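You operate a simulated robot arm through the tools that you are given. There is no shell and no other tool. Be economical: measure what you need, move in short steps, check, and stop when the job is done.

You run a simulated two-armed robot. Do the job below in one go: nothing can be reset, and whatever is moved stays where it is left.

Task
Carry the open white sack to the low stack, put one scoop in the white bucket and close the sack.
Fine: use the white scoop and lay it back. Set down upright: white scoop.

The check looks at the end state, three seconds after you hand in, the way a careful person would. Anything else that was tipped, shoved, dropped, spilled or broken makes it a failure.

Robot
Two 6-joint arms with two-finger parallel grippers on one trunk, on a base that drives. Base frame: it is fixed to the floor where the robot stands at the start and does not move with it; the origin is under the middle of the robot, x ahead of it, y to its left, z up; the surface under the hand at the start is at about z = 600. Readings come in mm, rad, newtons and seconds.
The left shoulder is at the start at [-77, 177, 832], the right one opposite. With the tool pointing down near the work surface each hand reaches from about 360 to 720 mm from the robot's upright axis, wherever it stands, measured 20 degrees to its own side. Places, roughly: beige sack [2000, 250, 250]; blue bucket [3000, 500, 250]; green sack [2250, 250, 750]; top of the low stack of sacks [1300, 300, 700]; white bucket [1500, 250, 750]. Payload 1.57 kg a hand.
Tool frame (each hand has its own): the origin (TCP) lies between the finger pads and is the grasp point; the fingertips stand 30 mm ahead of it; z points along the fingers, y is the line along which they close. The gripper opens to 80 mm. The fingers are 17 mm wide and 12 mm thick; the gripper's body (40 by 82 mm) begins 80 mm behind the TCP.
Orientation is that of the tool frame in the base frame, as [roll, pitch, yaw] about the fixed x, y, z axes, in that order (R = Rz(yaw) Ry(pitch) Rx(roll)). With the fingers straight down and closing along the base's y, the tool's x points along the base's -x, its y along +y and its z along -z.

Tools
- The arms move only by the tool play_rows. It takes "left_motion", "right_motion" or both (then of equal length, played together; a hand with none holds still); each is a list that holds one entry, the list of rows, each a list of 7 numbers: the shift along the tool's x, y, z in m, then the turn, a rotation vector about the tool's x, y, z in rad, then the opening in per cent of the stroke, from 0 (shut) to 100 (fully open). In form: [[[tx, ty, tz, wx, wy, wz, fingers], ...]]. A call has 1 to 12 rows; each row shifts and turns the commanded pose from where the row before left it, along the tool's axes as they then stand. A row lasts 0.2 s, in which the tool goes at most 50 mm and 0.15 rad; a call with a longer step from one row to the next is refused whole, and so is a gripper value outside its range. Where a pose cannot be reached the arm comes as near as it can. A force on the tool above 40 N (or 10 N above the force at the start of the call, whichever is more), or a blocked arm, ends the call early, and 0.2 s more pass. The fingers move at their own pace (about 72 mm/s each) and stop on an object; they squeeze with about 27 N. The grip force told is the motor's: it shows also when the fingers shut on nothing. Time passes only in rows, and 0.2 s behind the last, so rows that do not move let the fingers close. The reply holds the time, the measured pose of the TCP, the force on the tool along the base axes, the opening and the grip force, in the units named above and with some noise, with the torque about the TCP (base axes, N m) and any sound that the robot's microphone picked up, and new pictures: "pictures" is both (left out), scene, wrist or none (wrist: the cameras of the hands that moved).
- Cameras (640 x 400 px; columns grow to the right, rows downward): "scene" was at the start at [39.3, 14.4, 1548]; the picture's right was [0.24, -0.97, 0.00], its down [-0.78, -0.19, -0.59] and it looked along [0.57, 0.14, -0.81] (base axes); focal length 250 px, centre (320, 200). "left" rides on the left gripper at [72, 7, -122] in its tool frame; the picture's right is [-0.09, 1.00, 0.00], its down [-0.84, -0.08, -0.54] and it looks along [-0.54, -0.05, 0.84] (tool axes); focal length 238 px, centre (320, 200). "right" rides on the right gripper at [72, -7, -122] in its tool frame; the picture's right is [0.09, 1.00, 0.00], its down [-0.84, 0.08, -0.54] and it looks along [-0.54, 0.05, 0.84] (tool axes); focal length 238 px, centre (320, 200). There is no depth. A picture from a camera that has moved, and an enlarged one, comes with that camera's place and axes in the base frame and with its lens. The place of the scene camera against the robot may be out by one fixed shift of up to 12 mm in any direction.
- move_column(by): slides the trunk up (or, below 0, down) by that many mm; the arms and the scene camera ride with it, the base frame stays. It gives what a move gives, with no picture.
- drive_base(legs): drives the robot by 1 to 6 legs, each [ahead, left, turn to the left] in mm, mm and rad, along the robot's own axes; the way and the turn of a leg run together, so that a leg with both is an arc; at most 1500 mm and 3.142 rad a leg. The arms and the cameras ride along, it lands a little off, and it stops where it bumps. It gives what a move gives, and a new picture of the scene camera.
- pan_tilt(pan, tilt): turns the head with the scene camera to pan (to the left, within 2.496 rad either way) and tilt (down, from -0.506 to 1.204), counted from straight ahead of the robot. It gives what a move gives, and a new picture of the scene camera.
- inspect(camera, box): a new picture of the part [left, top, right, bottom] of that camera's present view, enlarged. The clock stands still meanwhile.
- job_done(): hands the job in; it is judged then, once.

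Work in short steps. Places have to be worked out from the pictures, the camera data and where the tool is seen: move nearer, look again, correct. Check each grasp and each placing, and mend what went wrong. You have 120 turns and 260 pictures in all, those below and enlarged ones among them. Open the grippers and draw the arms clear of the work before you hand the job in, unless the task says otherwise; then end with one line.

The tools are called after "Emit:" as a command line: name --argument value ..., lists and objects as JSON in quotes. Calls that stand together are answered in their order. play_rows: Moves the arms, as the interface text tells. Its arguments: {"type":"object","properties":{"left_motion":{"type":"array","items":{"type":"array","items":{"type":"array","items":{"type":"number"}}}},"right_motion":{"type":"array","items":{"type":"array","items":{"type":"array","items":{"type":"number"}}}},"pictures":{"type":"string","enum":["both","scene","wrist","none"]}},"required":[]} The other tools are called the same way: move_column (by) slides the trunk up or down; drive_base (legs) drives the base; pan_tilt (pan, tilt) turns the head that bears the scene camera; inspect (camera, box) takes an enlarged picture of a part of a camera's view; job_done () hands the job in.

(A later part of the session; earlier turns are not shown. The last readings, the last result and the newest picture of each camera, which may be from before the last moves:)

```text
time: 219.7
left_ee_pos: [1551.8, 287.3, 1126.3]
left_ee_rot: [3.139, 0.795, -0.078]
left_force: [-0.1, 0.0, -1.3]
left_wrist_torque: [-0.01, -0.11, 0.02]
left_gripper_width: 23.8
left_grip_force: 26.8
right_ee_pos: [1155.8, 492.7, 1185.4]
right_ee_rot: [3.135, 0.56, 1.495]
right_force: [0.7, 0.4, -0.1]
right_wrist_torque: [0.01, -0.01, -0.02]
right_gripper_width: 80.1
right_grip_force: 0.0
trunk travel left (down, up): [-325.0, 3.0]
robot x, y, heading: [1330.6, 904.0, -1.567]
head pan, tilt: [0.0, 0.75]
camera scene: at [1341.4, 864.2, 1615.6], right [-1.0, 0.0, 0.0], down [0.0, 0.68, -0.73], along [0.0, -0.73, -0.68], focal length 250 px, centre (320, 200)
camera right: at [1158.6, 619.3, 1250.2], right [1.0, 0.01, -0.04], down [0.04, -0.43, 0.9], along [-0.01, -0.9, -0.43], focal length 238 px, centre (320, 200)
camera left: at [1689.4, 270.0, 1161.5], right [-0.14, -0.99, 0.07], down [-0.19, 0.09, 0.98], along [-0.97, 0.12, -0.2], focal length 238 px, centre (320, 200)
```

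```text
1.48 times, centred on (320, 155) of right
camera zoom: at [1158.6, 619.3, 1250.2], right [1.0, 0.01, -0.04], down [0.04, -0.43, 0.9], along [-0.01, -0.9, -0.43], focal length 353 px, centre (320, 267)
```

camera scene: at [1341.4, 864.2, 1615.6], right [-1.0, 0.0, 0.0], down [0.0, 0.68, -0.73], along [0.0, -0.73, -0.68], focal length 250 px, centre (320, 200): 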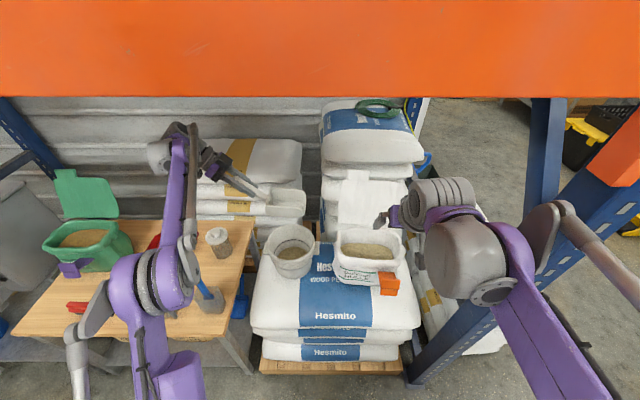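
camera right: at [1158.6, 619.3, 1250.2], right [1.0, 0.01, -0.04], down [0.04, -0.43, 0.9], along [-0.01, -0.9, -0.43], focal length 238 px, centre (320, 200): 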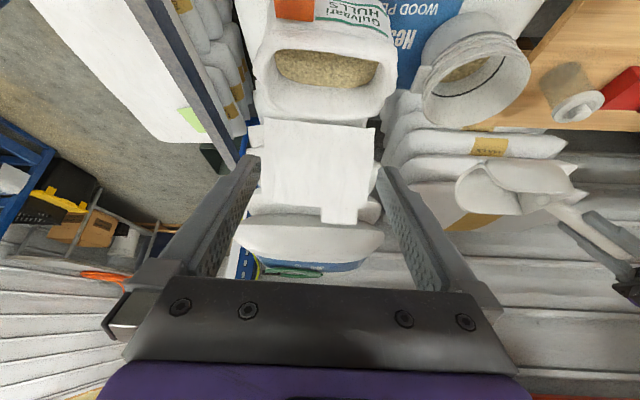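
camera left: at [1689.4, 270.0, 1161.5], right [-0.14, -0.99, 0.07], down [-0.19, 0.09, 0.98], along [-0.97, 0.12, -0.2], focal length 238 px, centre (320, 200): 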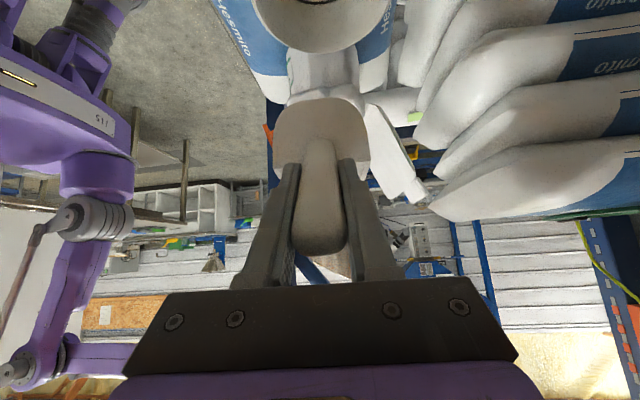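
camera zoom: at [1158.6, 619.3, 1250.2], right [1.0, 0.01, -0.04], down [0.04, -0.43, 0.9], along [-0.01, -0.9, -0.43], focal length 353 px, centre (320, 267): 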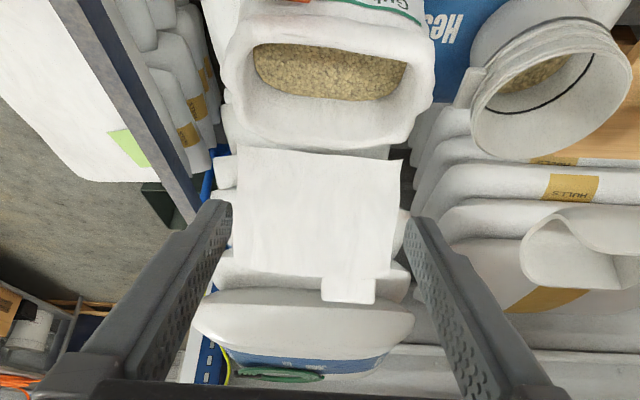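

The flap is a thin panel hinged at about (y 230, z 900). Its top is at (y 147, z 1038), and its tab (x 1160–1236) has its tip at about (1197, 131, 1076). It isn't touching the tall stack. I'll pinch the tab with the right hand closing along y, so first I'll pull the scoop back and turn the right wrist.

Emit:
play_rows --left_motion '[[[0, -0.0375, 0, 0, 0, 0, 0], [0, -0.0375, 0, 0, 0, 0, 0], [0, -0.0375, 0, 0, 0, 0, 0], [0, -0.0375, 0, 0, 0, 0, 0], [0, 0, 0, 0, 0, 0, 0], [0, 0, 0, 0, 0, 0, 0], [0, 0, 0, 0, 0, 0, 0], [0, 0, 0, 0, 0, 0, 0], [0, 0, 0, 0, 0, 0, 0], [0, 0, 0, 0, 0, 0, 0], [0, 0, 0, 0, 0, 0, 0], [0, 0, 0, 0, 0, 0, 0]]]' --right_motion '[[[0, 0, 0, 0, 0.14, 0, 100], [0, 0, 0, 0, 0.14, 0, 100], [0, 0, 0, 0, 0.14, 0, 100], [0, 0, 0, 0, 0.14, 0, 100], [0, 0, 0, 0, 0, -0.15, 100], [0, 0, 0, 0, 0, -0.15, 100], [0, 0, 0, 0, 0, -0.15, 100], [0, 0, 0, 0, 0, -0.15, 100], [0, 0, 0, 0, 0, -0.15, 100], [0, 0, 0, 0, 0, -0.15, 100], [0, 0, 0, 0, 0, -0.15, 100], [0, 0, 0, 0, 0, -0.15, 100]]]' --pictures "none"

Emit:
play_rows --right_motion '[[[0, 0, -0.02, 0, 0, -0.15, 100], [0, 0, -0.02, 0, 0, -0.15, 100], [0, 0, -0.02, 0, 0, -0.04, 100]]]' --pictures "both"

```text
time: 222.3
left_ee_pos: [1562.0, 438.1, 1126.4]
left_ee_rot: [3.139, 0.792, -0.079]
left_force: [0.8, 0.1, -1.8]
left_wrist_torque: [-0.01, -0.11, -0.01]
left_gripper_width: 24.0
left_grip_force: 27.3
right_ee_pos: [1155.7, 493.4, 1184.9]
right_ee_rot: [3.14, 0.006, 2.7]
right_force: [0.5, 0.8, 0.0]
right_wrist_torque: [0.01, 0.01, -0.04]
right_gripper_width: 79.9
right_grip_force: 0.1
trunk travel left (down, up): [-325.0, 3.0]
robot x, y, heading: [1333.8, 909.5, -1.57]
head pan, tilt: [0.0, 0.75]
```

```text
time: 223.1
left_ee_pos: [1562.7, 438.6, 1123.6]
left_ee_rot: [-3.139, 0.792, -0.075]
left_force: [-0.7, 0.7, -0.6]
left_wrist_torque: [-0.03, -0.14, 0.01]
left_gripper_width: 23.9
left_grip_force: 26.6
right_ee_pos: [1155.9, 494.4, 1241.5]
right_ee_rot: [3.14, 0.006, 3.041]
right_force: [-0.2, 0.4, -0.6]
right_wrist_torque: [0.01, 0.01, 0.03]
right_gripper_width: 80.1
right_grip_force: 0.0
trunk travel left (down, up): [-325.0, 3.0]
robot x, y, heading: [1330.9, 907.0, -1.569]
head pan, tilt: [0.0, 0.75]
camera scene: at [1339.7, 864.8, 1614.3], right [-1.0, 0.0, 0.0], down [0.0, 0.68, -0.73], along [0.0, -0.73, -0.68], focal length 250 px, centre (320, 200)
camera right: at [1082.4, 495.0, 1361.7], right [0.01, 1.0, 0.0], down [0.84, -0.01, 0.55], along [0.55, 0.0, -0.84], focal length 238 px, centre (320, 200)
```

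scene: 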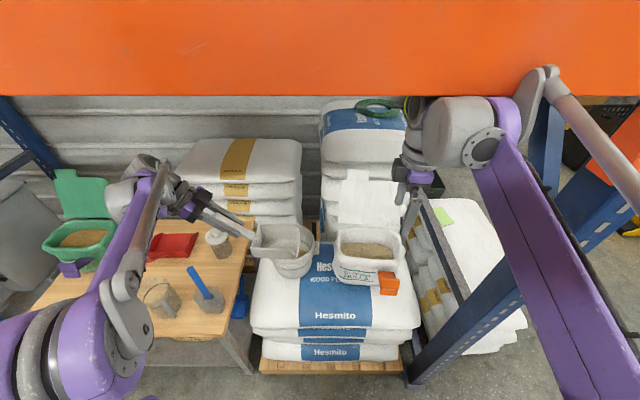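
right: 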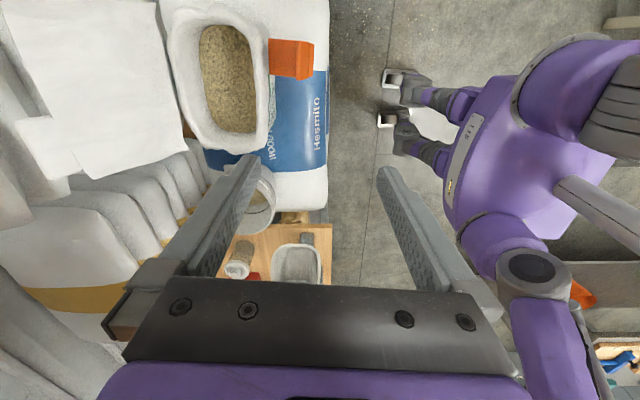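

The base has plenty of floor clearance, but the raised right wrist is near the shelf beam and the upright. I'll lower the right hand 120 mm, then shift the base left and forward.

Emit:
play_rows --right_motion '[[[0, 0, 0.03, 0, 0, 0, 60], [0, 0, 0.03, 0, 0, 0, 60], [0, 0, 0.03, 0, 0, 0, 60], [0, 0, 0.03, 0, 0, 0, 60]]]' --pictures "none"

Emit:
drive_base --legs '[[0, 100, 0], [120, 0, 0]]'

Emit:
inspect --camera "right" --box '[0, 0, 640, 400]'

```text
time: 224.1
left_ee_pos: [1562.9, 436.1, 1127.1]
left_ee_rot: [3.14, 0.794, -0.078]
left_force: [0.4, -1.2, -1.3]
left_wrist_torque: [0.0, -0.1, -0.01]
left_gripper_width: 24.0
left_grip_force: 26.9
right_ee_pos: [1155.4, 492.9, 1126.6]
right_ee_rot: [3.141, 0.005, 3.038]
right_force: [0.4, 0.1, 0.3]
right_wrist_torque: [-0.02, -0.02, 0.0]
right_gripper_width: 47.9
right_grip_force: 0.1
trunk travel left (down, up): [-325.0, 3.0]
robot x, y, heading: [1331.5, 908.8, -1.566]
head pan, tilt: [0.0, 0.75]
```

```text
time: 226.6
left_ee_pos: [1661.9, 325.7, 1126.5]
left_ee_rot: [3.141, 0.793, -0.075]
left_force: [0.7, -1.1, -1.0]
left_wrist_torque: [0.04, -0.13, -0.01]
left_gripper_width: 23.9
left_grip_force: 27.1
right_ee_pos: [1255.3, 380.7, 1125.9]
right_ee_rot: [3.139, 0.006, 3.039]
right_force: [0.0, 0.5, -0.8]
right_wrist_torque: [0.04, 0.01, 0.0]
right_gripper_width: 48.1
right_grip_force: 0.1
trunk travel left (down, up): [-325.0, 3.0]
robot x, y, heading: [1430.6, 797.1, -1.565]
head pan, tilt: [0.0, 0.75]
stopped in leg 2: the robot was blocked; the commanded pose is now the measured one
camera scene: at [1440.3, 752.8, 1615.8], right [-1.0, 0.0, 0.0], down [0.0, 0.68, -0.73], along [0.0, -0.73, -0.68], focal length 250 px, centre (320, 200)
```

scene: 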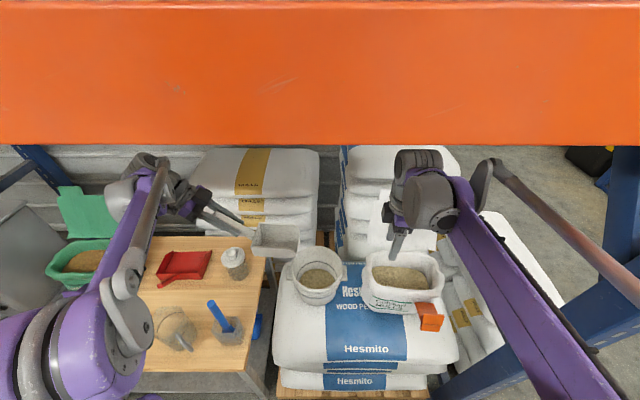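

```text
1.00 times, centred on (320, 200) of right (not enlarged: the box is as wide or as high as the picture)
camera zoom: at [1182.7, 382.9, 1246.7], right [0.01, 1.0, 0.0], down [0.84, -0.01, 0.55], along [0.55, -0.01, -0.84], focal length 238 px, centre (320, 200)
```

zoom: 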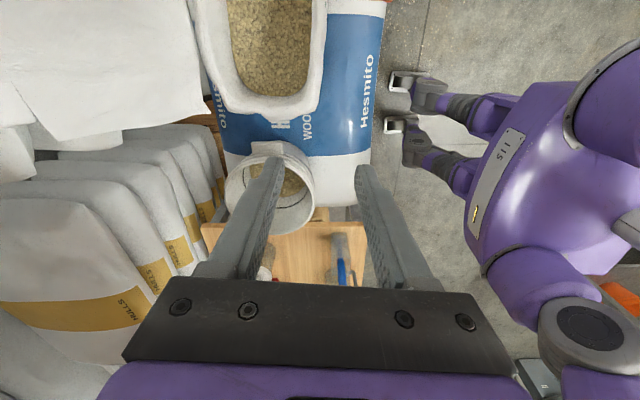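

The base was stopped at y=797, so I'll back off 15 mm. The plan for the flap: come in from its +x side with the open fingers straddling its edge, then draw it toward me with the rear finger.

Emit:
drive_base --legs '[[-15, 0, 0]]'

Emit:
inspect --camera "left" --box '[300, 0, 560, 260]'

Emit:
pan_tilt --pan 0.0 --tilt 1.15

```text
time: 227.3
left_ee_pos: [1663.2, 341.3, 1127.3]
left_ee_rot: [3.139, 0.792, -0.075]
left_force: [0.7, -1.0, -1.9]
left_wrist_torque: [-0.01, -0.13, -0.01]
left_gripper_width: 24.1
left_grip_force: 27.1
right_ee_pos: [1255.6, 397.3, 1125.3]
right_ee_rot: [3.14, 0.005, 3.039]
right_force: [-0.6, -0.3, 1.3]
right_wrist_torque: [0.01, 0.03, 0.02]
right_gripper_width: 48.2
right_grip_force: 0.1
trunk travel left (down, up): [-325.0, 3.0]
robot x, y, heading: [1433.1, 817.7, -1.567]
head pan, tilt: [0.0, 0.75]
camera scene: at [1440.4, 769.2, 1615.8], right [-1.0, 0.0, 0.0], down [0.0, 0.68, -0.73], along [0.0, -0.73, -0.68], focal length 250 px, centre (320, 200)
```

scene: 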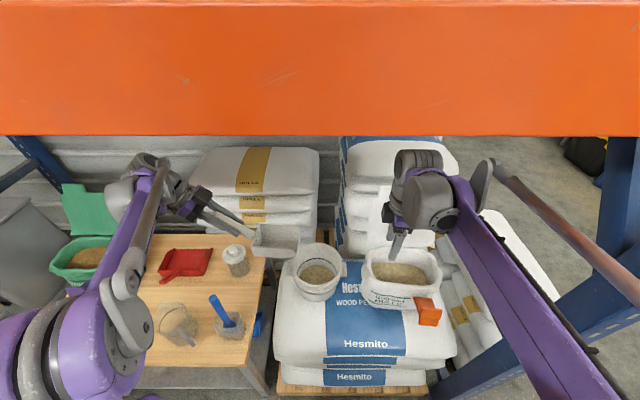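

```text
1.54 times, centred on (430, 130) of left
camera zoom: at [1799.9, 324.9, 1161.3], right [-0.14, -0.99, 0.07], down [-0.2, 0.09, 0.98], along [-0.97, 0.12, -0.21], focal length 367 px, centre (151, 308)
```

zoom: 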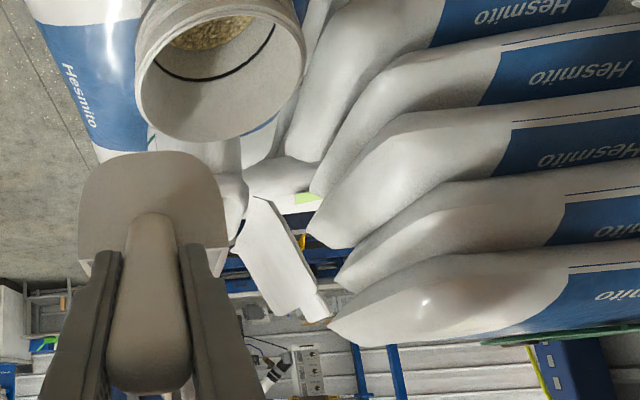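

```text
time: 228.2
left_ee_pos: [1663.2, 345.2, 1127.0]
left_ee_rot: [3.14, 0.792, -0.077]
left_force: [-0.8, 0.9, -0.9]
left_wrist_torque: [-0.02, -0.12, 0.01]
left_gripper_width: 23.7
left_grip_force: 27.5
right_ee_pos: [1256.3, 400.4, 1124.8]
right_ee_rot: [3.141, 0.005, 3.039]
right_force: [0.6, 0.0, 0.5]
right_wrist_torque: [0.0, 0.01, -0.02]
right_gripper_width: 47.5
right_grip_force: 0.1
trunk travel left (down, up): [-325.0, 3.0]
robot x, y, heading: [1432.9, 811.3, -1.57]
head pan, tilt: [0.0, 1.15]
camera scene: at [1440.2, 795.2, 1586.8], right [-1.0, 0.0, 0.0], down [0.0, 0.91, -0.41], along [0.0, -0.41, -0.91], focal length 250 px, centre (320, 200)
```

scene: 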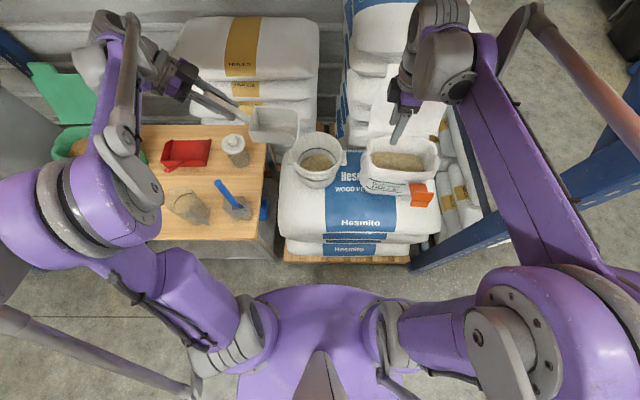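

Nothing looks disturbed. I'll move the right hand to the +x side of the flap, fingers open 64 mm, level with its top edge.

Emit:
play_rows --right_motion '[[[-0.0135, -0.036, 0.0138, 0, 0, 0, 80], [-0.0135, -0.036, 0.0138, 0, 0, 0, 80], [-0.0135, -0.036, 0.0138, 0, 0, 0, 80], [-0.0135, -0.036, 0.0138, 0, 0, 0, 80], [-0.0135, -0.036, 0.0138, 0, 0, 0, 80], [-0.0135, -0.036, 0.0138, 0, 0, 0, 80]]]' --pictures "none"

Emit:
inspect --camera "left" --box '[300, 0, 560, 260]'

Emit:
inspect --camera "scene" --box '[320, 40, 480, 220]'

```text
time: 229.6
left_ee_pos: [1663.6, 342.9, 1126.3]
left_ee_rot: [3.141, 0.793, -0.079]
left_force: [0.2, -0.9, -1.2]
left_wrist_torque: [0.01, -0.14, 0.01]
left_gripper_width: 23.7
left_grip_force: 27.5
right_ee_pos: [1314.3, 174.7, 1042.2]
right_ee_rot: [3.14, 0.006, 3.036]
right_force: [0.6, 0.5, 0.0]
right_wrist_torque: [0.0, 0.02, 0.0]
right_gripper_width: 63.9
right_grip_force: 0.1
trunk travel left (down, up): [-325.0, 3.0]
robot x, y, heading: [1433.8, 811.8, -1.567]
head pan, tilt: [0.0, 1.15]
```

```text
1.54 times, centred on (430, 130) of left
camera zoom: at [1800.0, 325.5, 1160.9], right [-0.14, -0.99, 0.07], down [-0.2, 0.09, 0.98], along [-0.97, 0.12, -0.21], focal length 367 px, centre (151, 308)
```

zoom: 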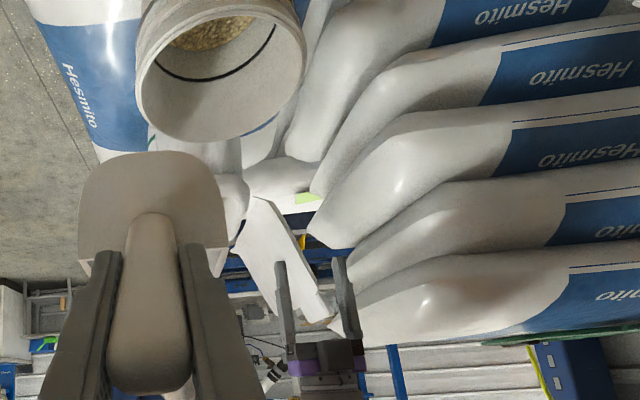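

```text
2.22 times, centred on (400, 130) of scene
camera zoom: at [1440.5, 793.3, 1586.8], right [-1.0, 0.0, 0.0], down [0.0, 0.91, -0.41], along [0.0, -0.41, -0.91], focal length 555 px, centre (142, 356)
```

zoom: 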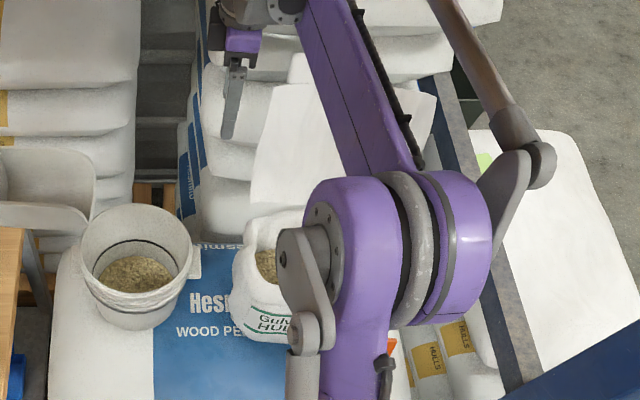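

The side view confirms the fingers straddle the flap's plane. I'll slide in 68 mm from the side.

Emit:
play_rows --right_motion '[[[0.0168, -0.0036, 0, 0, 0, 0, 80], [0.0168, -0.0036, 0, 0, 0, 0, 80], [0.0168, -0.0036, 0, 0, 0, 0, 80], [0.0168, 0, 0, 0, 0, 0, 80]]]' --pictures "wrist"

Emit:
inspect --camera "left" --box '[360, 100, 490, 240]'

```text
time: 230.6
left_ee_pos: [1663.4, 342.7, 1126.7]
left_ee_rot: [3.139, 0.792, -0.078]
left_force: [0.3, 0.0, -1.0]
left_wrist_torque: [0.01, -0.1, 0.02]
left_gripper_width: 23.4
left_grip_force: 27.0
right_ee_pos: [1247.0, 171.7, 1043.2]
right_ee_rot: [-3.141, 0.006, 3.04]
right_force: [3.0, -2.1, 1.6]
right_wrist_torque: [-0.06, 0.07, 0.13]
right_gripper_width: 64.7
right_grip_force: 0.4
trunk travel left (down, up): [-325.0, 3.0]
robot x, y, heading: [1428.4, 814.3, -1.569]
head pan, tilt: [0.0, 1.15]
camera right: at [1174.6, 173.7, 1163.9], right [0.01, 1.0, 0.0], down [0.84, -0.01, 0.55], along [0.55, -0.01, -0.84], focal length 238 px, centre (320, 200)
```

right: 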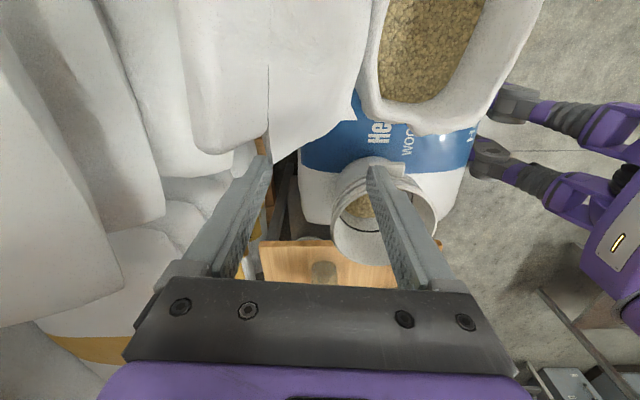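

```text
2.86 times, centred on (425, 170) of left
camera zoom: at [1799.9, 327.0, 1161.5], right [-0.14, -0.99, 0.07], down [-0.2, 0.09, 0.98], along [-0.97, 0.12, -0.21], focal length 681 px, centre (20, 286)
```

zoom: 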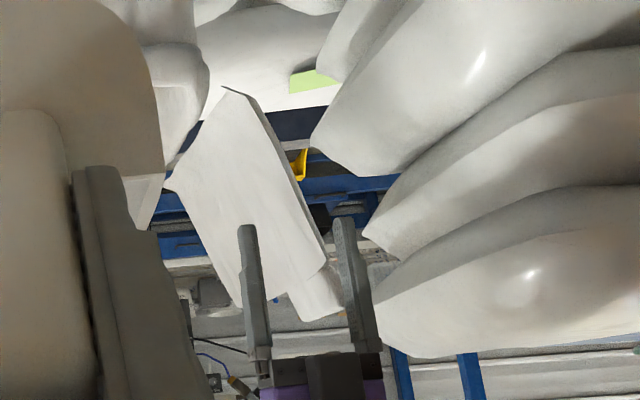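

The rear finger is just behind the flap. I'll pull toward me 90 mm to bring the flap upright.

Emit:
play_rows --right_motion '[[[0.001, 0.012, 0, 0, 0, 0, 80], [0.0018, 0.0179, 0, 0, 0, 0, 80], [0.0018, 0.0179, 0, 0, 0, 0, 80], [0.0018, 0.0179, 0, 0, 0, 0, 80], [0.0018, 0.0179, 0, 0, 0, 0, 80], [0.0006, 0.006, 0, 0, 0, 0, 80]]]' --pictures "wrist"

Emit:
inspect --camera "left" --box '[330, 60, 500, 240]'

```text
time: 232.0
left_ee_pos: [1663.1, 343.7, 1126.9]
left_ee_rot: [3.14, 0.793, -0.077]
left_force: [0.1, 1.0, -0.8]
left_wrist_torque: [0.0, -0.11, 0.01]
left_gripper_width: 23.7
left_grip_force: 27.5
right_ee_pos: [1247.9, 262.6, 1042.3]
right_ee_rot: [3.141, 0.005, 3.038]
right_force: [3.0, -0.8, -0.5]
right_wrist_torque: [-0.01, 0.02, 0.15]
right_gripper_width: 64.2
right_grip_force: 0.1
trunk travel left (down, up): [-325.0, 3.0]
robot x, y, heading: [1431.5, 814.9, -1.563]
head pan, tilt: [0.0, 1.15]
camera right: at [1175.1, 264.6, 1164.0], right [0.01, 1.0, 0.0], down [0.84, -0.01, 0.55], along [0.55, -0.01, -0.84], focal length 238 px, centre (320, 200)
```

right: 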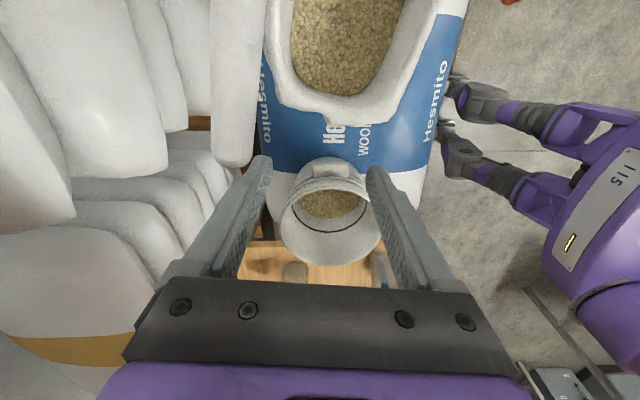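

```text
2.22 times, centred on (415, 150) of left
camera zoom: at [1800.3, 326.8, 1161.3], right [-0.14, -0.99, 0.07], down [-0.2, 0.09, 0.98], along [-0.97, 0.12, -0.21], focal length 530 px, centre (109, 311)
```

zoom: 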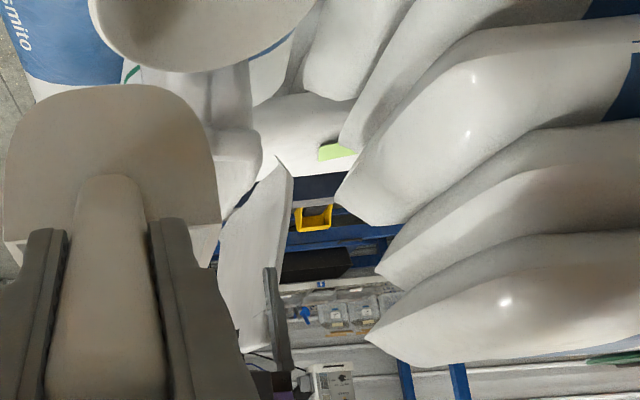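

The flap is upright now. I'll keep pulling forward and slightly down.

Emit:
play_rows --right_motion '[[[0.0018, 0.0179, 0.002, 0, 0, 0, 80], [0.0018, 0.0179, 0.004, 0, 0, 0, 80], [0.0018, 0.0179, 0.006, 0, 0, 0, 80], [0.0018, 0.0179, 0.008, 0, 0, 0, 80], [0.0018, 0.0179, 0.01, 0, 0, 0, 80]]]' --pictures "wrist"

Emit:
inspect --camera "left" --box '[330, 60, 500, 240]'

```text
time: 233.2
left_ee_pos: [1663.8, 343.8, 1126.4]
left_ee_rot: [3.138, 0.792, -0.076]
left_force: [-0.5, 0.5, -0.7]
left_wrist_torque: [-0.03, -0.12, 0.0]
left_gripper_width: 23.9
left_grip_force: 26.6
right_ee_pos: [1247.5, 352.9, 1012.7]
right_ee_rot: [-3.141, 0.005, 3.038]
right_force: [-0.4, -0.2, 0.3]
right_wrist_torque: [0.02, 0.01, 0.02]
right_gripper_width: 63.9
right_grip_force: 0.0
trunk travel left (down, up): [-325.0, 3.0]
robot x, y, heading: [1431.5, 814.7, -1.566]
head pan, tilt: [0.0, 1.15]
camera right: at [1174.8, 354.5, 1134.0], right [0.01, 1.0, 0.0], down [0.84, -0.01, 0.55], along [0.55, -0.01, -0.84], focal length 238 px, centre (320, 200)
```

right: 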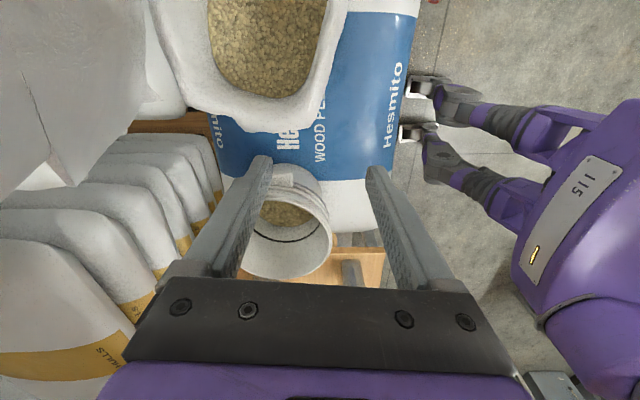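

```text
2.22 times, centred on (415, 150) of left
camera zoom: at [1799.9, 327.4, 1161.6], right [-0.14, -0.99, 0.07], down [-0.2, 0.09, 0.98], along [-0.97, 0.12, -0.21], focal length 530 px, centre (109, 311)
```

zoom: 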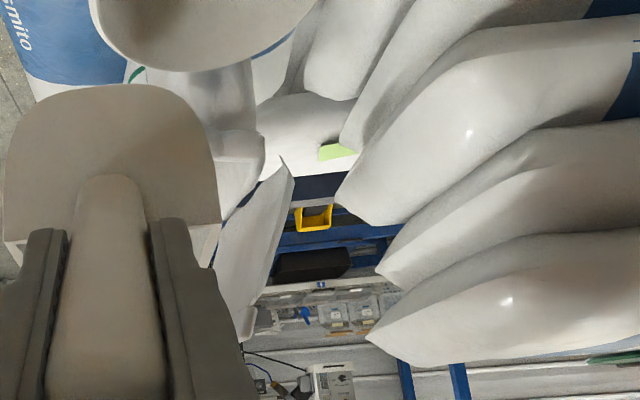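

The finger slipped past the flap's edge, but the flap stayed at about 15° forward, so there's room behind it. I'll come from above with closed fingers behind the tab, at x≈1190, and push it over.

Emit:
play_rows --right_motion '[[[0, 0, -0.046, 0, 0, 0, 60], [0, 0, -0.046, 0, 0, 0, 30], [0, 0, -0.046, 0, 0, 0, 0], [0.0106, -0.037, 0, 0, 0, 0, 0], [0.0106, -0.037, 0, 0, 0, 0, 0], [0.0106, -0.037, 0, 0, 0, 0, 0], [0.0106, -0.037, 0, 0, 0, 0, 0]]]' --pictures "wrist"

Emit:
inspect --camera "left" --box '[330, 60, 500, 240]'

```text
time: 234.8
left_ee_pos: [1662.9, 342.5, 1126.3]
left_ee_rot: [-3.141, 0.791, -0.077]
left_force: [0.0, -0.6, -1.6]
left_wrist_torque: [0.0, -0.14, -0.02]
left_gripper_width: 23.8
left_grip_force: 26.9
right_ee_pos: [1188.2, 207.6, 1151.1]
right_ee_rot: [3.139, 0.005, 3.04]
right_force: [1.1, -0.7, 0.0]
right_wrist_torque: [0.03, -0.02, 0.0]
right_gripper_width: 0.0
right_grip_force: 20.7
trunk travel left (down, up): [-325.0, 3.0]
robot x, y, heading: [1430.8, 815.6, -1.566]
head pan, tilt: [0.0, 1.15]
camera right: at [1115.3, 208.7, 1271.5], right [0.01, 1.0, 0.0], down [0.84, -0.01, 0.55], along [0.55, -0.01, -0.84], focal length 238 px, centre (320, 200)
```

right: 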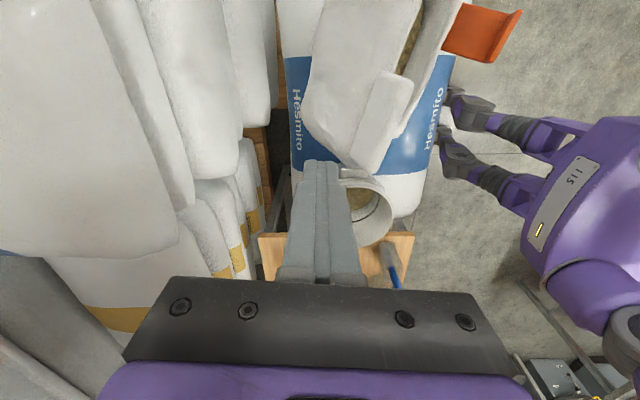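

```text
2.22 times, centred on (415, 150) of left
camera zoom: at [1799.3, 325.3, 1161.1], right [-0.14, -0.99, 0.07], down [-0.2, 0.09, 0.98], along [-0.97, 0.12, -0.21], focal length 530 px, centre (109, 311)
```

zoom: 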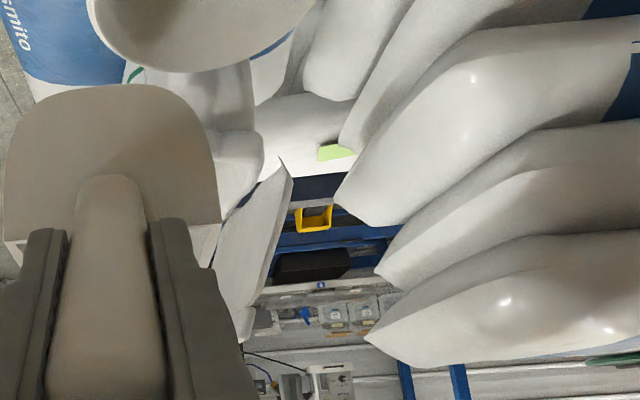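

The flap leans well forward and my closed fingers are behind it. I'll descend 85 mm and push over along the hinge arc.

Emit:
play_rows --right_motion '[[[0, 0, 0.043, 0, 0, 0, 0], [0, 0, 0.043, 0, 0, 0, 0], [0.0025, 0.0249, 0.003, 0, 0, 0, 0], [0.0025, 0.0249, 0.008, 0, 0, 0, 0], [0.003, 0.0299, 0.022, 0, 0, 0, 0], [0.0022, 0.022, 0.029, 0, 0, 0, 0]]]' --pictures "wrist"

Emit:
inspect --camera "left" --box '[330, 60, 500, 240]'

```text
time: 236.2
left_ee_pos: [1661.8, 344.7, 1127.1]
left_ee_rot: [3.138, 0.791, -0.076]
left_force: [0.6, -0.4, -1.7]
left_wrist_torque: [0.01, -0.14, -0.06]
left_gripper_width: 24.0
left_grip_force: 26.9
right_ee_pos: [1188.7, 312.6, 1003.8]
right_ee_rot: [-3.141, 0.005, 3.039]
right_force: [0.4, -0.2, 0.4]
right_wrist_torque: [0.03, -0.02, 0.01]
right_gripper_width: 0.0
right_grip_force: 21.5
trunk travel left (down, up): [-325.0, 3.0]
robot x, y, heading: [1432.1, 815.9, -1.57]
head pan, tilt: [0.0, 1.15]
camera right: at [1116.2, 314.3, 1124.3], right [0.01, 1.0, 0.0], down [0.84, -0.01, 0.55], along [0.55, -0.01, -0.84], focal length 238 px, centre (320, 200)
```

right: 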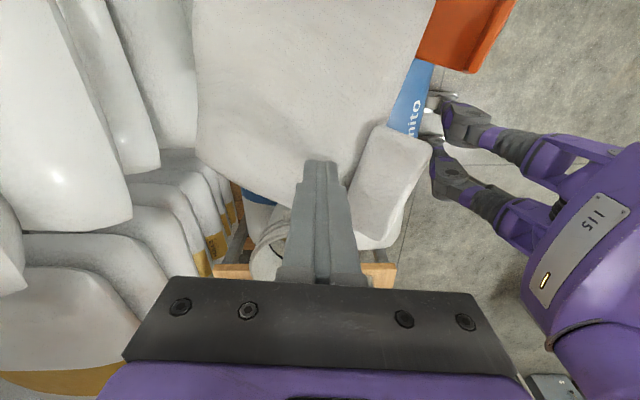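

```text
2.22 times, centred on (415, 150) of left
camera zoom: at [1799.8, 327.4, 1161.5], right [-0.14, -0.99, 0.07], down [-0.2, 0.09, 0.98], along [-0.97, 0.12, -0.21], focal length 530 px, centre (109, 311)
```

zoom: 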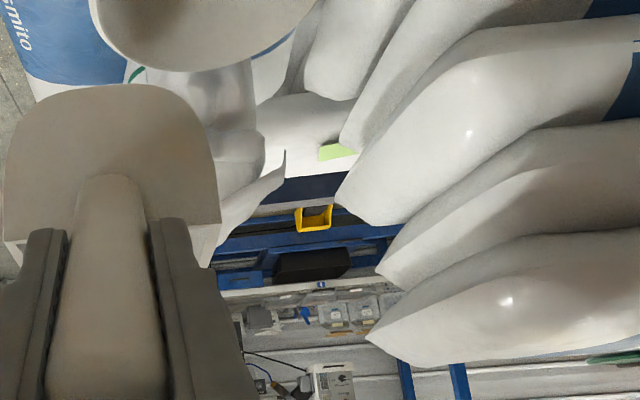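

The flap now covers most of the mouth. I'll press it down gently from above.

Emit:
play_rows --right_motion '[[[0.0006, 0.006, 0.014, 0, 0, 0, 0], [0.0006, 0.006, 0.014, 0, 0, 0, 0], [0.0006, 0.006, 0.014, 0, 0, 0, 0], [0.0003, 0.003, 0.012, 0, 0, 0, 0], [0, 0, 0.01, 0, 0, 0, 0]]]' --pictures "wrist"

Emit:
inspect --camera "left" --box '[330, 60, 500, 240]'

Emit:
inspect --camera "scene" --box '[300, 60, 480, 240]'

```text
time: 237.4
left_ee_pos: [1663.2, 345.5, 1126.6]
left_ee_rot: [3.139, 0.794, -0.077]
left_force: [-0.4, -0.3, -1.4]
left_wrist_torque: [-0.01, -0.15, 0.02]
left_gripper_width: 24.0
left_grip_force: 27.2
right_ee_pos: [1192.0, 332.4, 937.5]
right_ee_rot: [3.14, 0.004, 3.039]
right_force: [0.0, -0.3, 0.4]
right_wrist_torque: [-0.03, -0.01, 0.01]
right_gripper_width: 0.0
right_grip_force: 22.0
trunk travel left (down, up): [-325.0, 3.0]
robot x, y, heading: [1432.6, 813.5, -1.569]
head pan, tilt: [0.0, 1.15]
camera right: at [1117.6, 334.5, 1059.9], right [0.01, 1.0, 0.0], down [0.84, -0.01, 0.55], along [0.55, -0.01, -0.84], focal length 238 px, centre (320, 200)
```

right: 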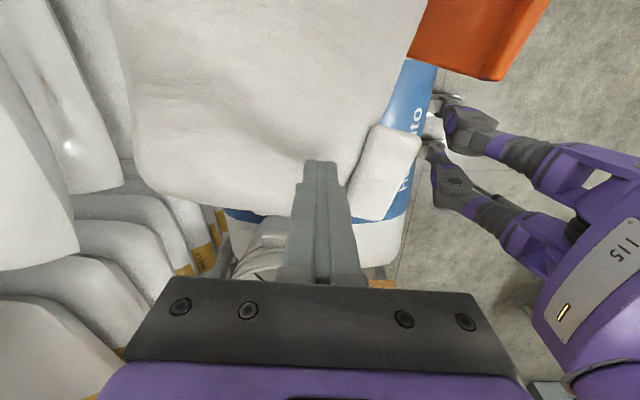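

```text
2.22 times, centred on (415, 150) of left
camera zoom: at [1799.8, 326.8, 1161.4], right [-0.14, -0.99, 0.07], down [-0.2, 0.09, 0.98], along [-0.97, 0.12, -0.21], focal length 530 px, centre (109, 311)
```

zoom: 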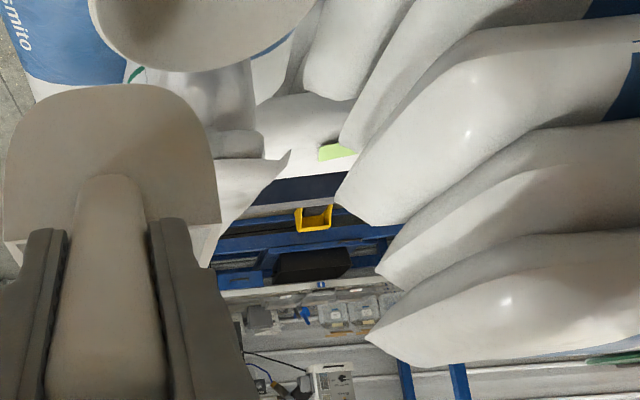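

```text
2.22 times, centred on (390, 150) of scene
camera zoom: at [1440.2, 794.9, 1586.7], right [-1.0, 0.0, 0.0], down [0.0, 0.91, -0.41], along [0.0, -0.41, -0.91], focal length 555 px, centre (164, 311)
```

zoom: 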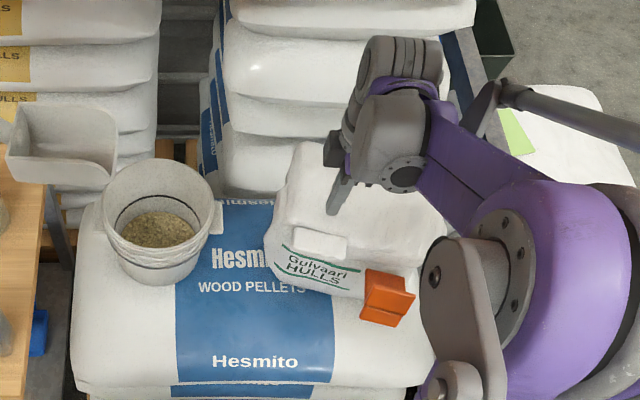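

The sack top has folded shut. I'll press a little further to be sure it's fully down, watching the force.

Emit:
play_rows --right_motion '[[[0, 0, 0.006, 0, 0, 0, 0], [0, 0, 0.006, 0, 0, 0, 0], [0, 0, 0.005, 0, 0, 0, 0], [0, 0, 0.005, 0, 0, 0, 0]]]' --pictures "none"

Emit:
inspect --camera "right" --box '[100, 0, 500, 280]'

```text
time: 238.4
left_ee_pos: [1662.4, 345.6, 1127.4]
left_ee_rot: [3.137, 0.793, -0.081]
left_force: [0.5, -0.1, -1.8]
left_wrist_torque: [0.02, -0.12, 0.02]
left_gripper_width: 23.7
left_grip_force: 26.9
right_ee_pos: [1190.4, 333.3, 922.8]
right_ee_rot: [-3.137, 0.005, 3.038]
right_force: [-1.6, -1.0, 38.6]
right_wrist_torque: [-0.05, 0.14, 0.19]
right_gripper_width: 0.1
right_grip_force: 21.4
trunk travel left (down, up): [-325.0, 3.0]
robot x, y, heading: [1430.8, 810.4, -1.564]
head pan, tilt: [0.0, 1.15]
stopped in row 4 (right hand): the force on the tool passed its limit at 46 N (the readings are from after the stop); the commanded pose is now the measured one
```

```text
1.43 times, centred on (300, 140) of right
camera zoom: at [1118.2, 335.5, 1044.7], right [0.01, 1.0, 0.0], down [0.84, -0.01, 0.54], along [0.54, -0.01, -0.84], focal length 340 px, centre (349, 286)
```

zoom: 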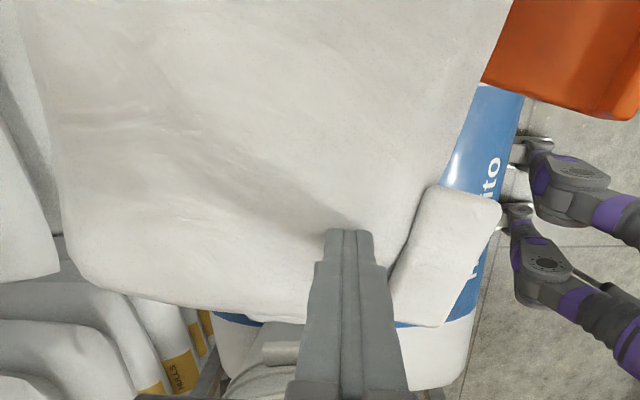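

Firm contact on the rim: the flap is fully down. I'll raise the right hand and check that it stays closed.

Emit:
play_rows --right_motion '[[[0, 0, -0.03, 0, 0, 0, 0], [0, 0, -0.04, 0, 0, 0, 0], [0, 0, -0.04, 0, 0, 0, 0], [0, 0, -0.04, 0, 0, 0, 0], [0, 0, -0.03, 0, 0, 0, 0]]]' --pictures "both"

Emit:
inspect --camera "scene" --box '[300, 60, 480, 240]'

```text
time: 239.6
left_ee_pos: [1663.2, 343.6, 1127.2]
left_ee_rot: [3.141, 0.793, -0.076]
left_force: [-0.7, 0.6, -2.2]
left_wrist_torque: [-0.01, -0.11, 0.0]
left_gripper_width: 23.9
left_grip_force: 26.6
right_ee_pos: [1190.0, 334.5, 1101.0]
right_ee_rot: [-3.14, 0.005, 3.038]
right_force: [-0.6, 0.1, -0.1]
right_wrist_torque: [0.01, 0.02, 0.01]
right_gripper_width: 0.1
right_grip_force: 21.3
trunk travel left (down, up): [-325.0, 3.0]
robot x, y, heading: [1432.7, 812.0, -1.567]
head pan, tilt: [0.0, 1.15]
camera scene: at [1440.3, 795.2, 1586.7], right [-1.0, 0.0, 0.0], down [0.0, 0.91, -0.41], along [0.0, -0.41, -0.91], focal length 250 px, centre (320, 200)
camera right: at [1117.4, 335.0, 1221.7], right [0.01, 1.0, 0.0], down [0.84, -0.01, 0.54], along [0.54, -0.01, -0.84], focal length 238 px, centre (320, 200)
```

scene: 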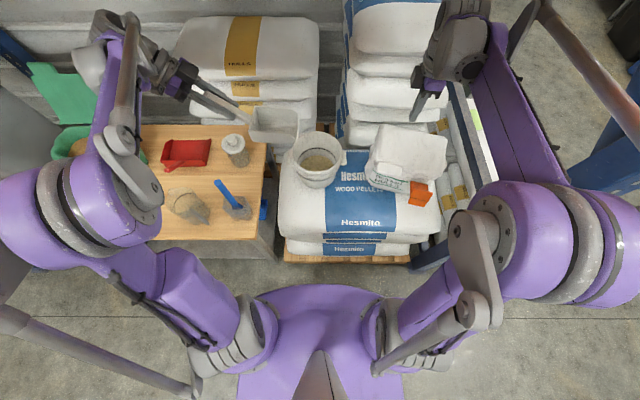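
right: 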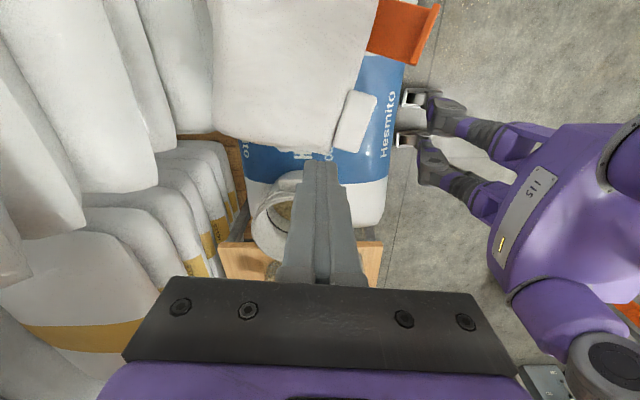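

```text
2.22 times, centred on (390, 150) of scene
camera zoom: at [1440.3, 795.2, 1586.7], right [-1.0, 0.0, 0.0], down [0.0, 0.91, -0.41], along [0.0, -0.41, -0.91], focal length 555 px, centre (164, 311)
```

zoom: 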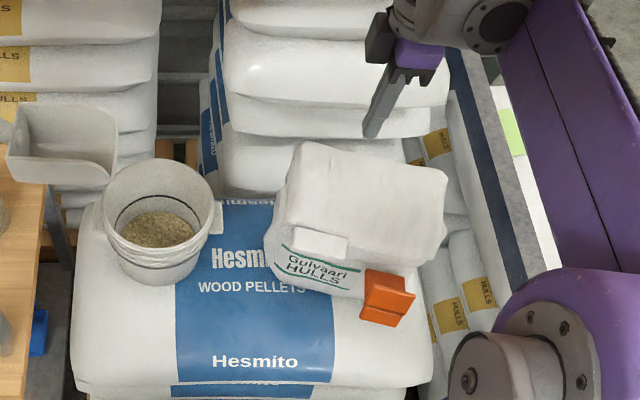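

The sack is shut and stays shut, and the bucket holds the scoop of hulls. Now I'll back out and return to the pile to lay the scoop back.

Emit:
drive_base --legs '[[-430, 0, 0], [0, -130, 0], [0, 0, 1.567], [-784, 0, 0], [-784, 0, 0], [0, -1030, 0]]'

Emit:
pan_tilt --pan 0.2 --tilt 0.9

```text
time: 264.1
left_ee_pos: [204.4, 434.5, 1128.0]
left_ee_rot: [3.139, 0.793, 1.505]
left_force: [0.9, -0.3, -1.1]
left_wrist_torque: [0.08, 0.01, 0.02]
left_gripper_width: 23.8
left_grip_force: 26.9
right_ee_pos: [220.2, -39.0, 1100.2]
right_ee_rot: [-3.14, 0.003, -1.663]
right_force: [-0.1, 0.6, 0.1]
right_wrist_torque: [0.02, 0.02, 0.01]
right_gripper_width: 0.0
right_grip_force: 21.5
trunk travel left (down, up): [-325.0, 3.0]
robot x, y, heading: [-261.0, 195.8, 0.013]
head pan, tilt: [0.0, 1.15]
camera scene: at [-238.5, 193.8, 1586.7], right [0.01, -1.0, 0.0], down [-0.91, -0.01, -0.41], along [0.41, 0.01, -0.91], focal length 250 px, centre (320, 200)
```

scene: 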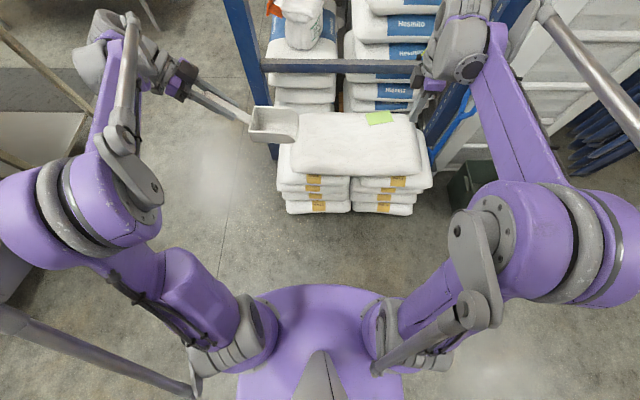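

```text
time: 264.8
left_ee_pos: [204.3, 435.3, 1125.8]
left_ee_rot: [3.139, 0.792, 1.505]
left_force: [0.6, 0.8, -1.1]
left_wrist_torque: [0.11, 0.01, -0.01]
left_gripper_width: 24.0
left_grip_force: 27.2
right_ee_pos: [219.6, -39.1, 1098.9]
right_ee_rot: [-3.139, 0.005, -1.662]
right_force: [-0.3, -0.4, -0.6]
right_wrist_torque: [0.0, 0.03, -0.04]
right_gripper_width: 0.0
right_grip_force: 21.0
trunk travel left (down, up): [-325.0, 3.0]
robot x, y, heading: [-263.0, 198.8, 0.017]
head pan, tilt: [0.201, 0.901]
camera scene: at [-224.3, 209.0, 1603.6], right [0.21, -0.98, 0.0], down [-0.77, -0.17, -0.62], along [0.61, 0.13, -0.78], focal length 250 px, centre (320, 200)
```

scene: 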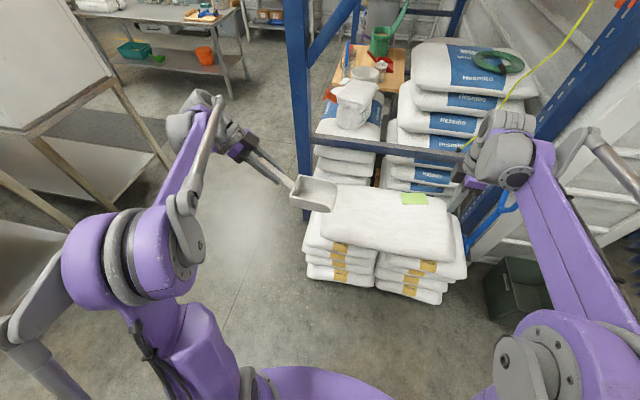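

I'll drive ahead to the earlier picking spot.

Emit:
drive_base --legs '[[256, 14, -0.003]]'

```text
time: 266.7
left_ee_pos: [456.7, 447.7, 1126.5]
left_ee_rot: [3.139, 0.793, 1.499]
left_force: [0.3, -0.8, -2.1]
left_wrist_torque: [0.13, -0.02, 0.0]
left_gripper_width: 23.8
left_grip_force: 26.7
right_ee_pos: [468.0, -24.7, 1099.9]
right_ee_rot: [-3.14, 0.002, -1.668]
right_force: [0.4, 0.1, -0.1]
right_wrist_torque: [-0.02, 0.02, -0.01]
right_gripper_width: 0.0
right_grip_force: 21.1
trunk travel left (down, up): [-325.0, 3.0]
robot x, y, heading: [-14.6, 210.3, 0.007]
head pan, tilt: [0.201, 0.901]
camera scene: at [26.5, 225.8, 1603.5], right [0.21, -0.98, 0.0], down [-0.77, -0.16, -0.62], along [0.61, 0.13, -0.78], focal length 250 px, centre (320, 200)
```

scene: 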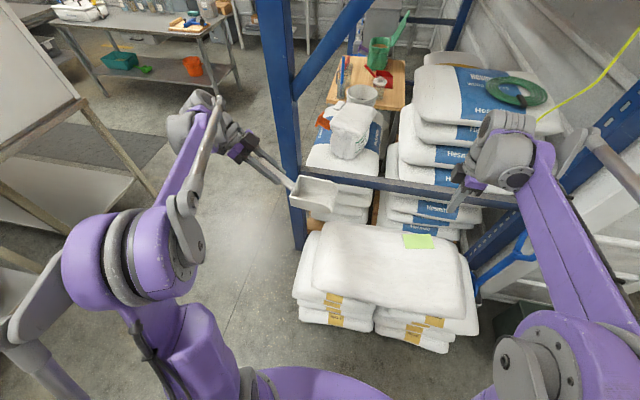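

I'll carry the scoop above its old place and correct its yaw.

Emit:
play_rows --left_motion '[[[0.0138, 0.0115, 0.0334, 0, 0, 0, 0], [0.0138, 0.0115, 0.0334, 0, 0, 0, 0], [0.0138, 0.0115, 0.0334, 0, 0, 0, 0], [0.0138, 0.0115, 0.0334, 0, 0, 0, 0], [0.0138, 0.0115, 0.0334, 0, 0, 0, 0], [0.0138, 0.0115, 0.0334, 0, 0, 0, 0], [0.0138, 0.0115, 0.0334, 0, 0, 0, 0], [0.0138, 0.0115, 0.0334, 0, 0, 0, 0], [0, 0, 0, -0.054, 0, -0.053, 0]]]' --pictures "both"

Emit:
inspect --camera "scene" --box '[240, 130, 400, 270]'

```text
time: 268.7
left_ee_pos: [540.7, 328.6, 861.1]
left_ee_rot: [3.139, 0.794, 1.576]
left_force: [0.0, -0.2, -0.5]
left_wrist_torque: [0.13, 0.0, 0.04]
left_gripper_width: 23.8
left_grip_force: 27.3
right_ee_pos: [470.1, -25.9, 1100.2]
right_ee_rot: [-3.141, 0.004, -1.668]
right_force: [-0.6, -0.4, -0.5]
right_wrist_torque: [0.0, -0.02, -0.04]
right_gripper_width: 0.3
right_grip_force: 21.6
trunk travel left (down, up): [-325.0, 3.0]
robot x, y, heading: [-9.2, 215.4, 0.01]
head pan, tilt: [0.201, 0.901]
camera scene: at [26.3, 225.8, 1603.7], right [0.21, -0.98, 0.0], down [-0.77, -0.16, -0.62], along [0.61, 0.13, -0.78], focal length 250 px, centre (320, 200)
camera left: at [547.4, 466.5, 895.3], right [1.0, -0.06, 0.07], down [-0.08, -0.2, 0.98], along [-0.04, -0.98, -0.21], focal length 238 px, centre (320, 200)
```

scene: 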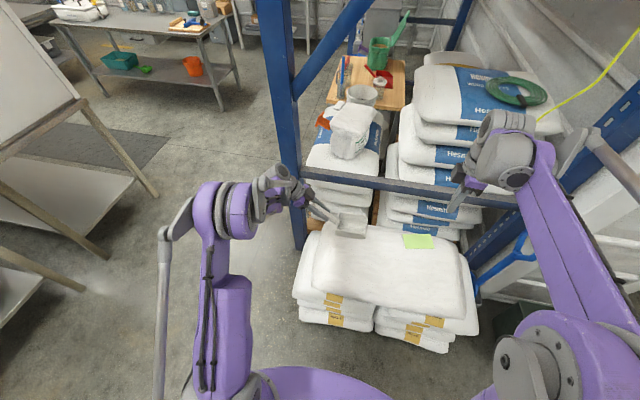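
left: 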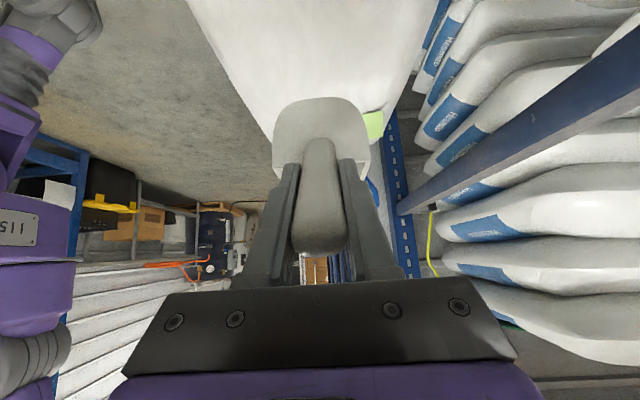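

```text
2.86 times, centred on (320, 200) of scene
camera zoom: at [26.3, 225.8, 1603.7], right [0.21, -0.98, 0.0], down [-0.77, -0.16, -0.62], along [0.61, 0.13, -0.78], focal length 713 px, centre (320, 200)
```

zoom: 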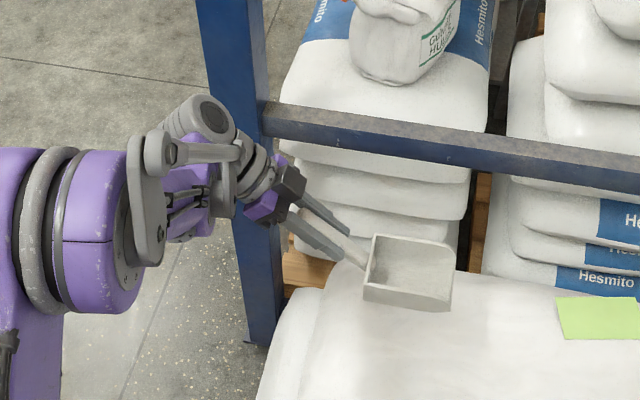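

The scoop sits in the grip exactly as when picked. I'll lower it to just above the pile, then in fine steps to contact.

Emit:
play_rows --left_motion '[[[0.0257, 0, 0.0252, 0, 0, 0, 0], [0.0257, 0, 0.0252, 0, 0, 0, 0], [0.0257, 0, 0.0252, 0, 0, 0, 0], [0.0257, 0, 0.0252, 0, 0, 0, 0], [0.0043, 0, 0.0042, 0, 0, 0, 0], [0.0036, 0, 0.0035, 0, 0, 0, 0], [0.0025, 0, 0.0025, 0, 0, 0, 0], [0, 0, 0, 0, 0, 0, 0]]]' --pictures "wrist"

```text
time: 270.5
left_ee_pos: [542.1, 329.0, 701.9]
left_ee_rot: [3.138, 0.791, 1.575]
left_force: [0.0, 0.3, -0.9]
left_wrist_torque: [0.13, 0.03, 0.03]
left_gripper_width: 23.8
left_grip_force: 26.2
right_ee_pos: [470.5, -24.6, 1100.1]
right_ee_rot: [-3.141, 0.003, -1.667]
right_force: [0.3, 0.1, 0.5]
right_wrist_torque: [-0.03, -0.03, -0.01]
right_gripper_width: 0.2
right_grip_force: 21.2
trunk travel left (down, up): [-325.0, 3.0]
robot x, y, heading: [-15.6, 213.2, 0.011]
head pan, tilt: [0.201, 0.901]
camera left: at [548.4, 467.2, 736.7], right [1.0, -0.06, 0.07], down [-0.08, -0.2, 0.98], along [-0.04, -0.98, -0.21], focal length 238 px, centre (320, 200)
```

left: 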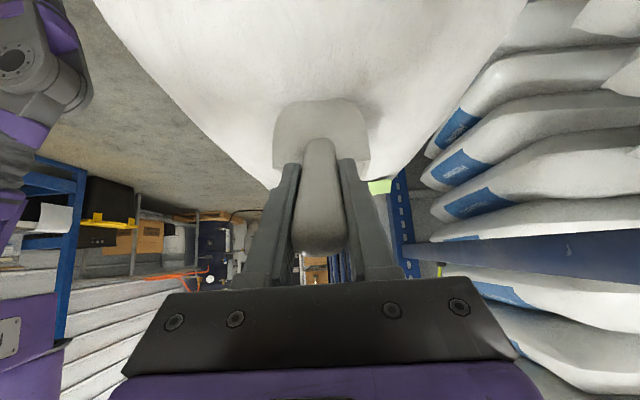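

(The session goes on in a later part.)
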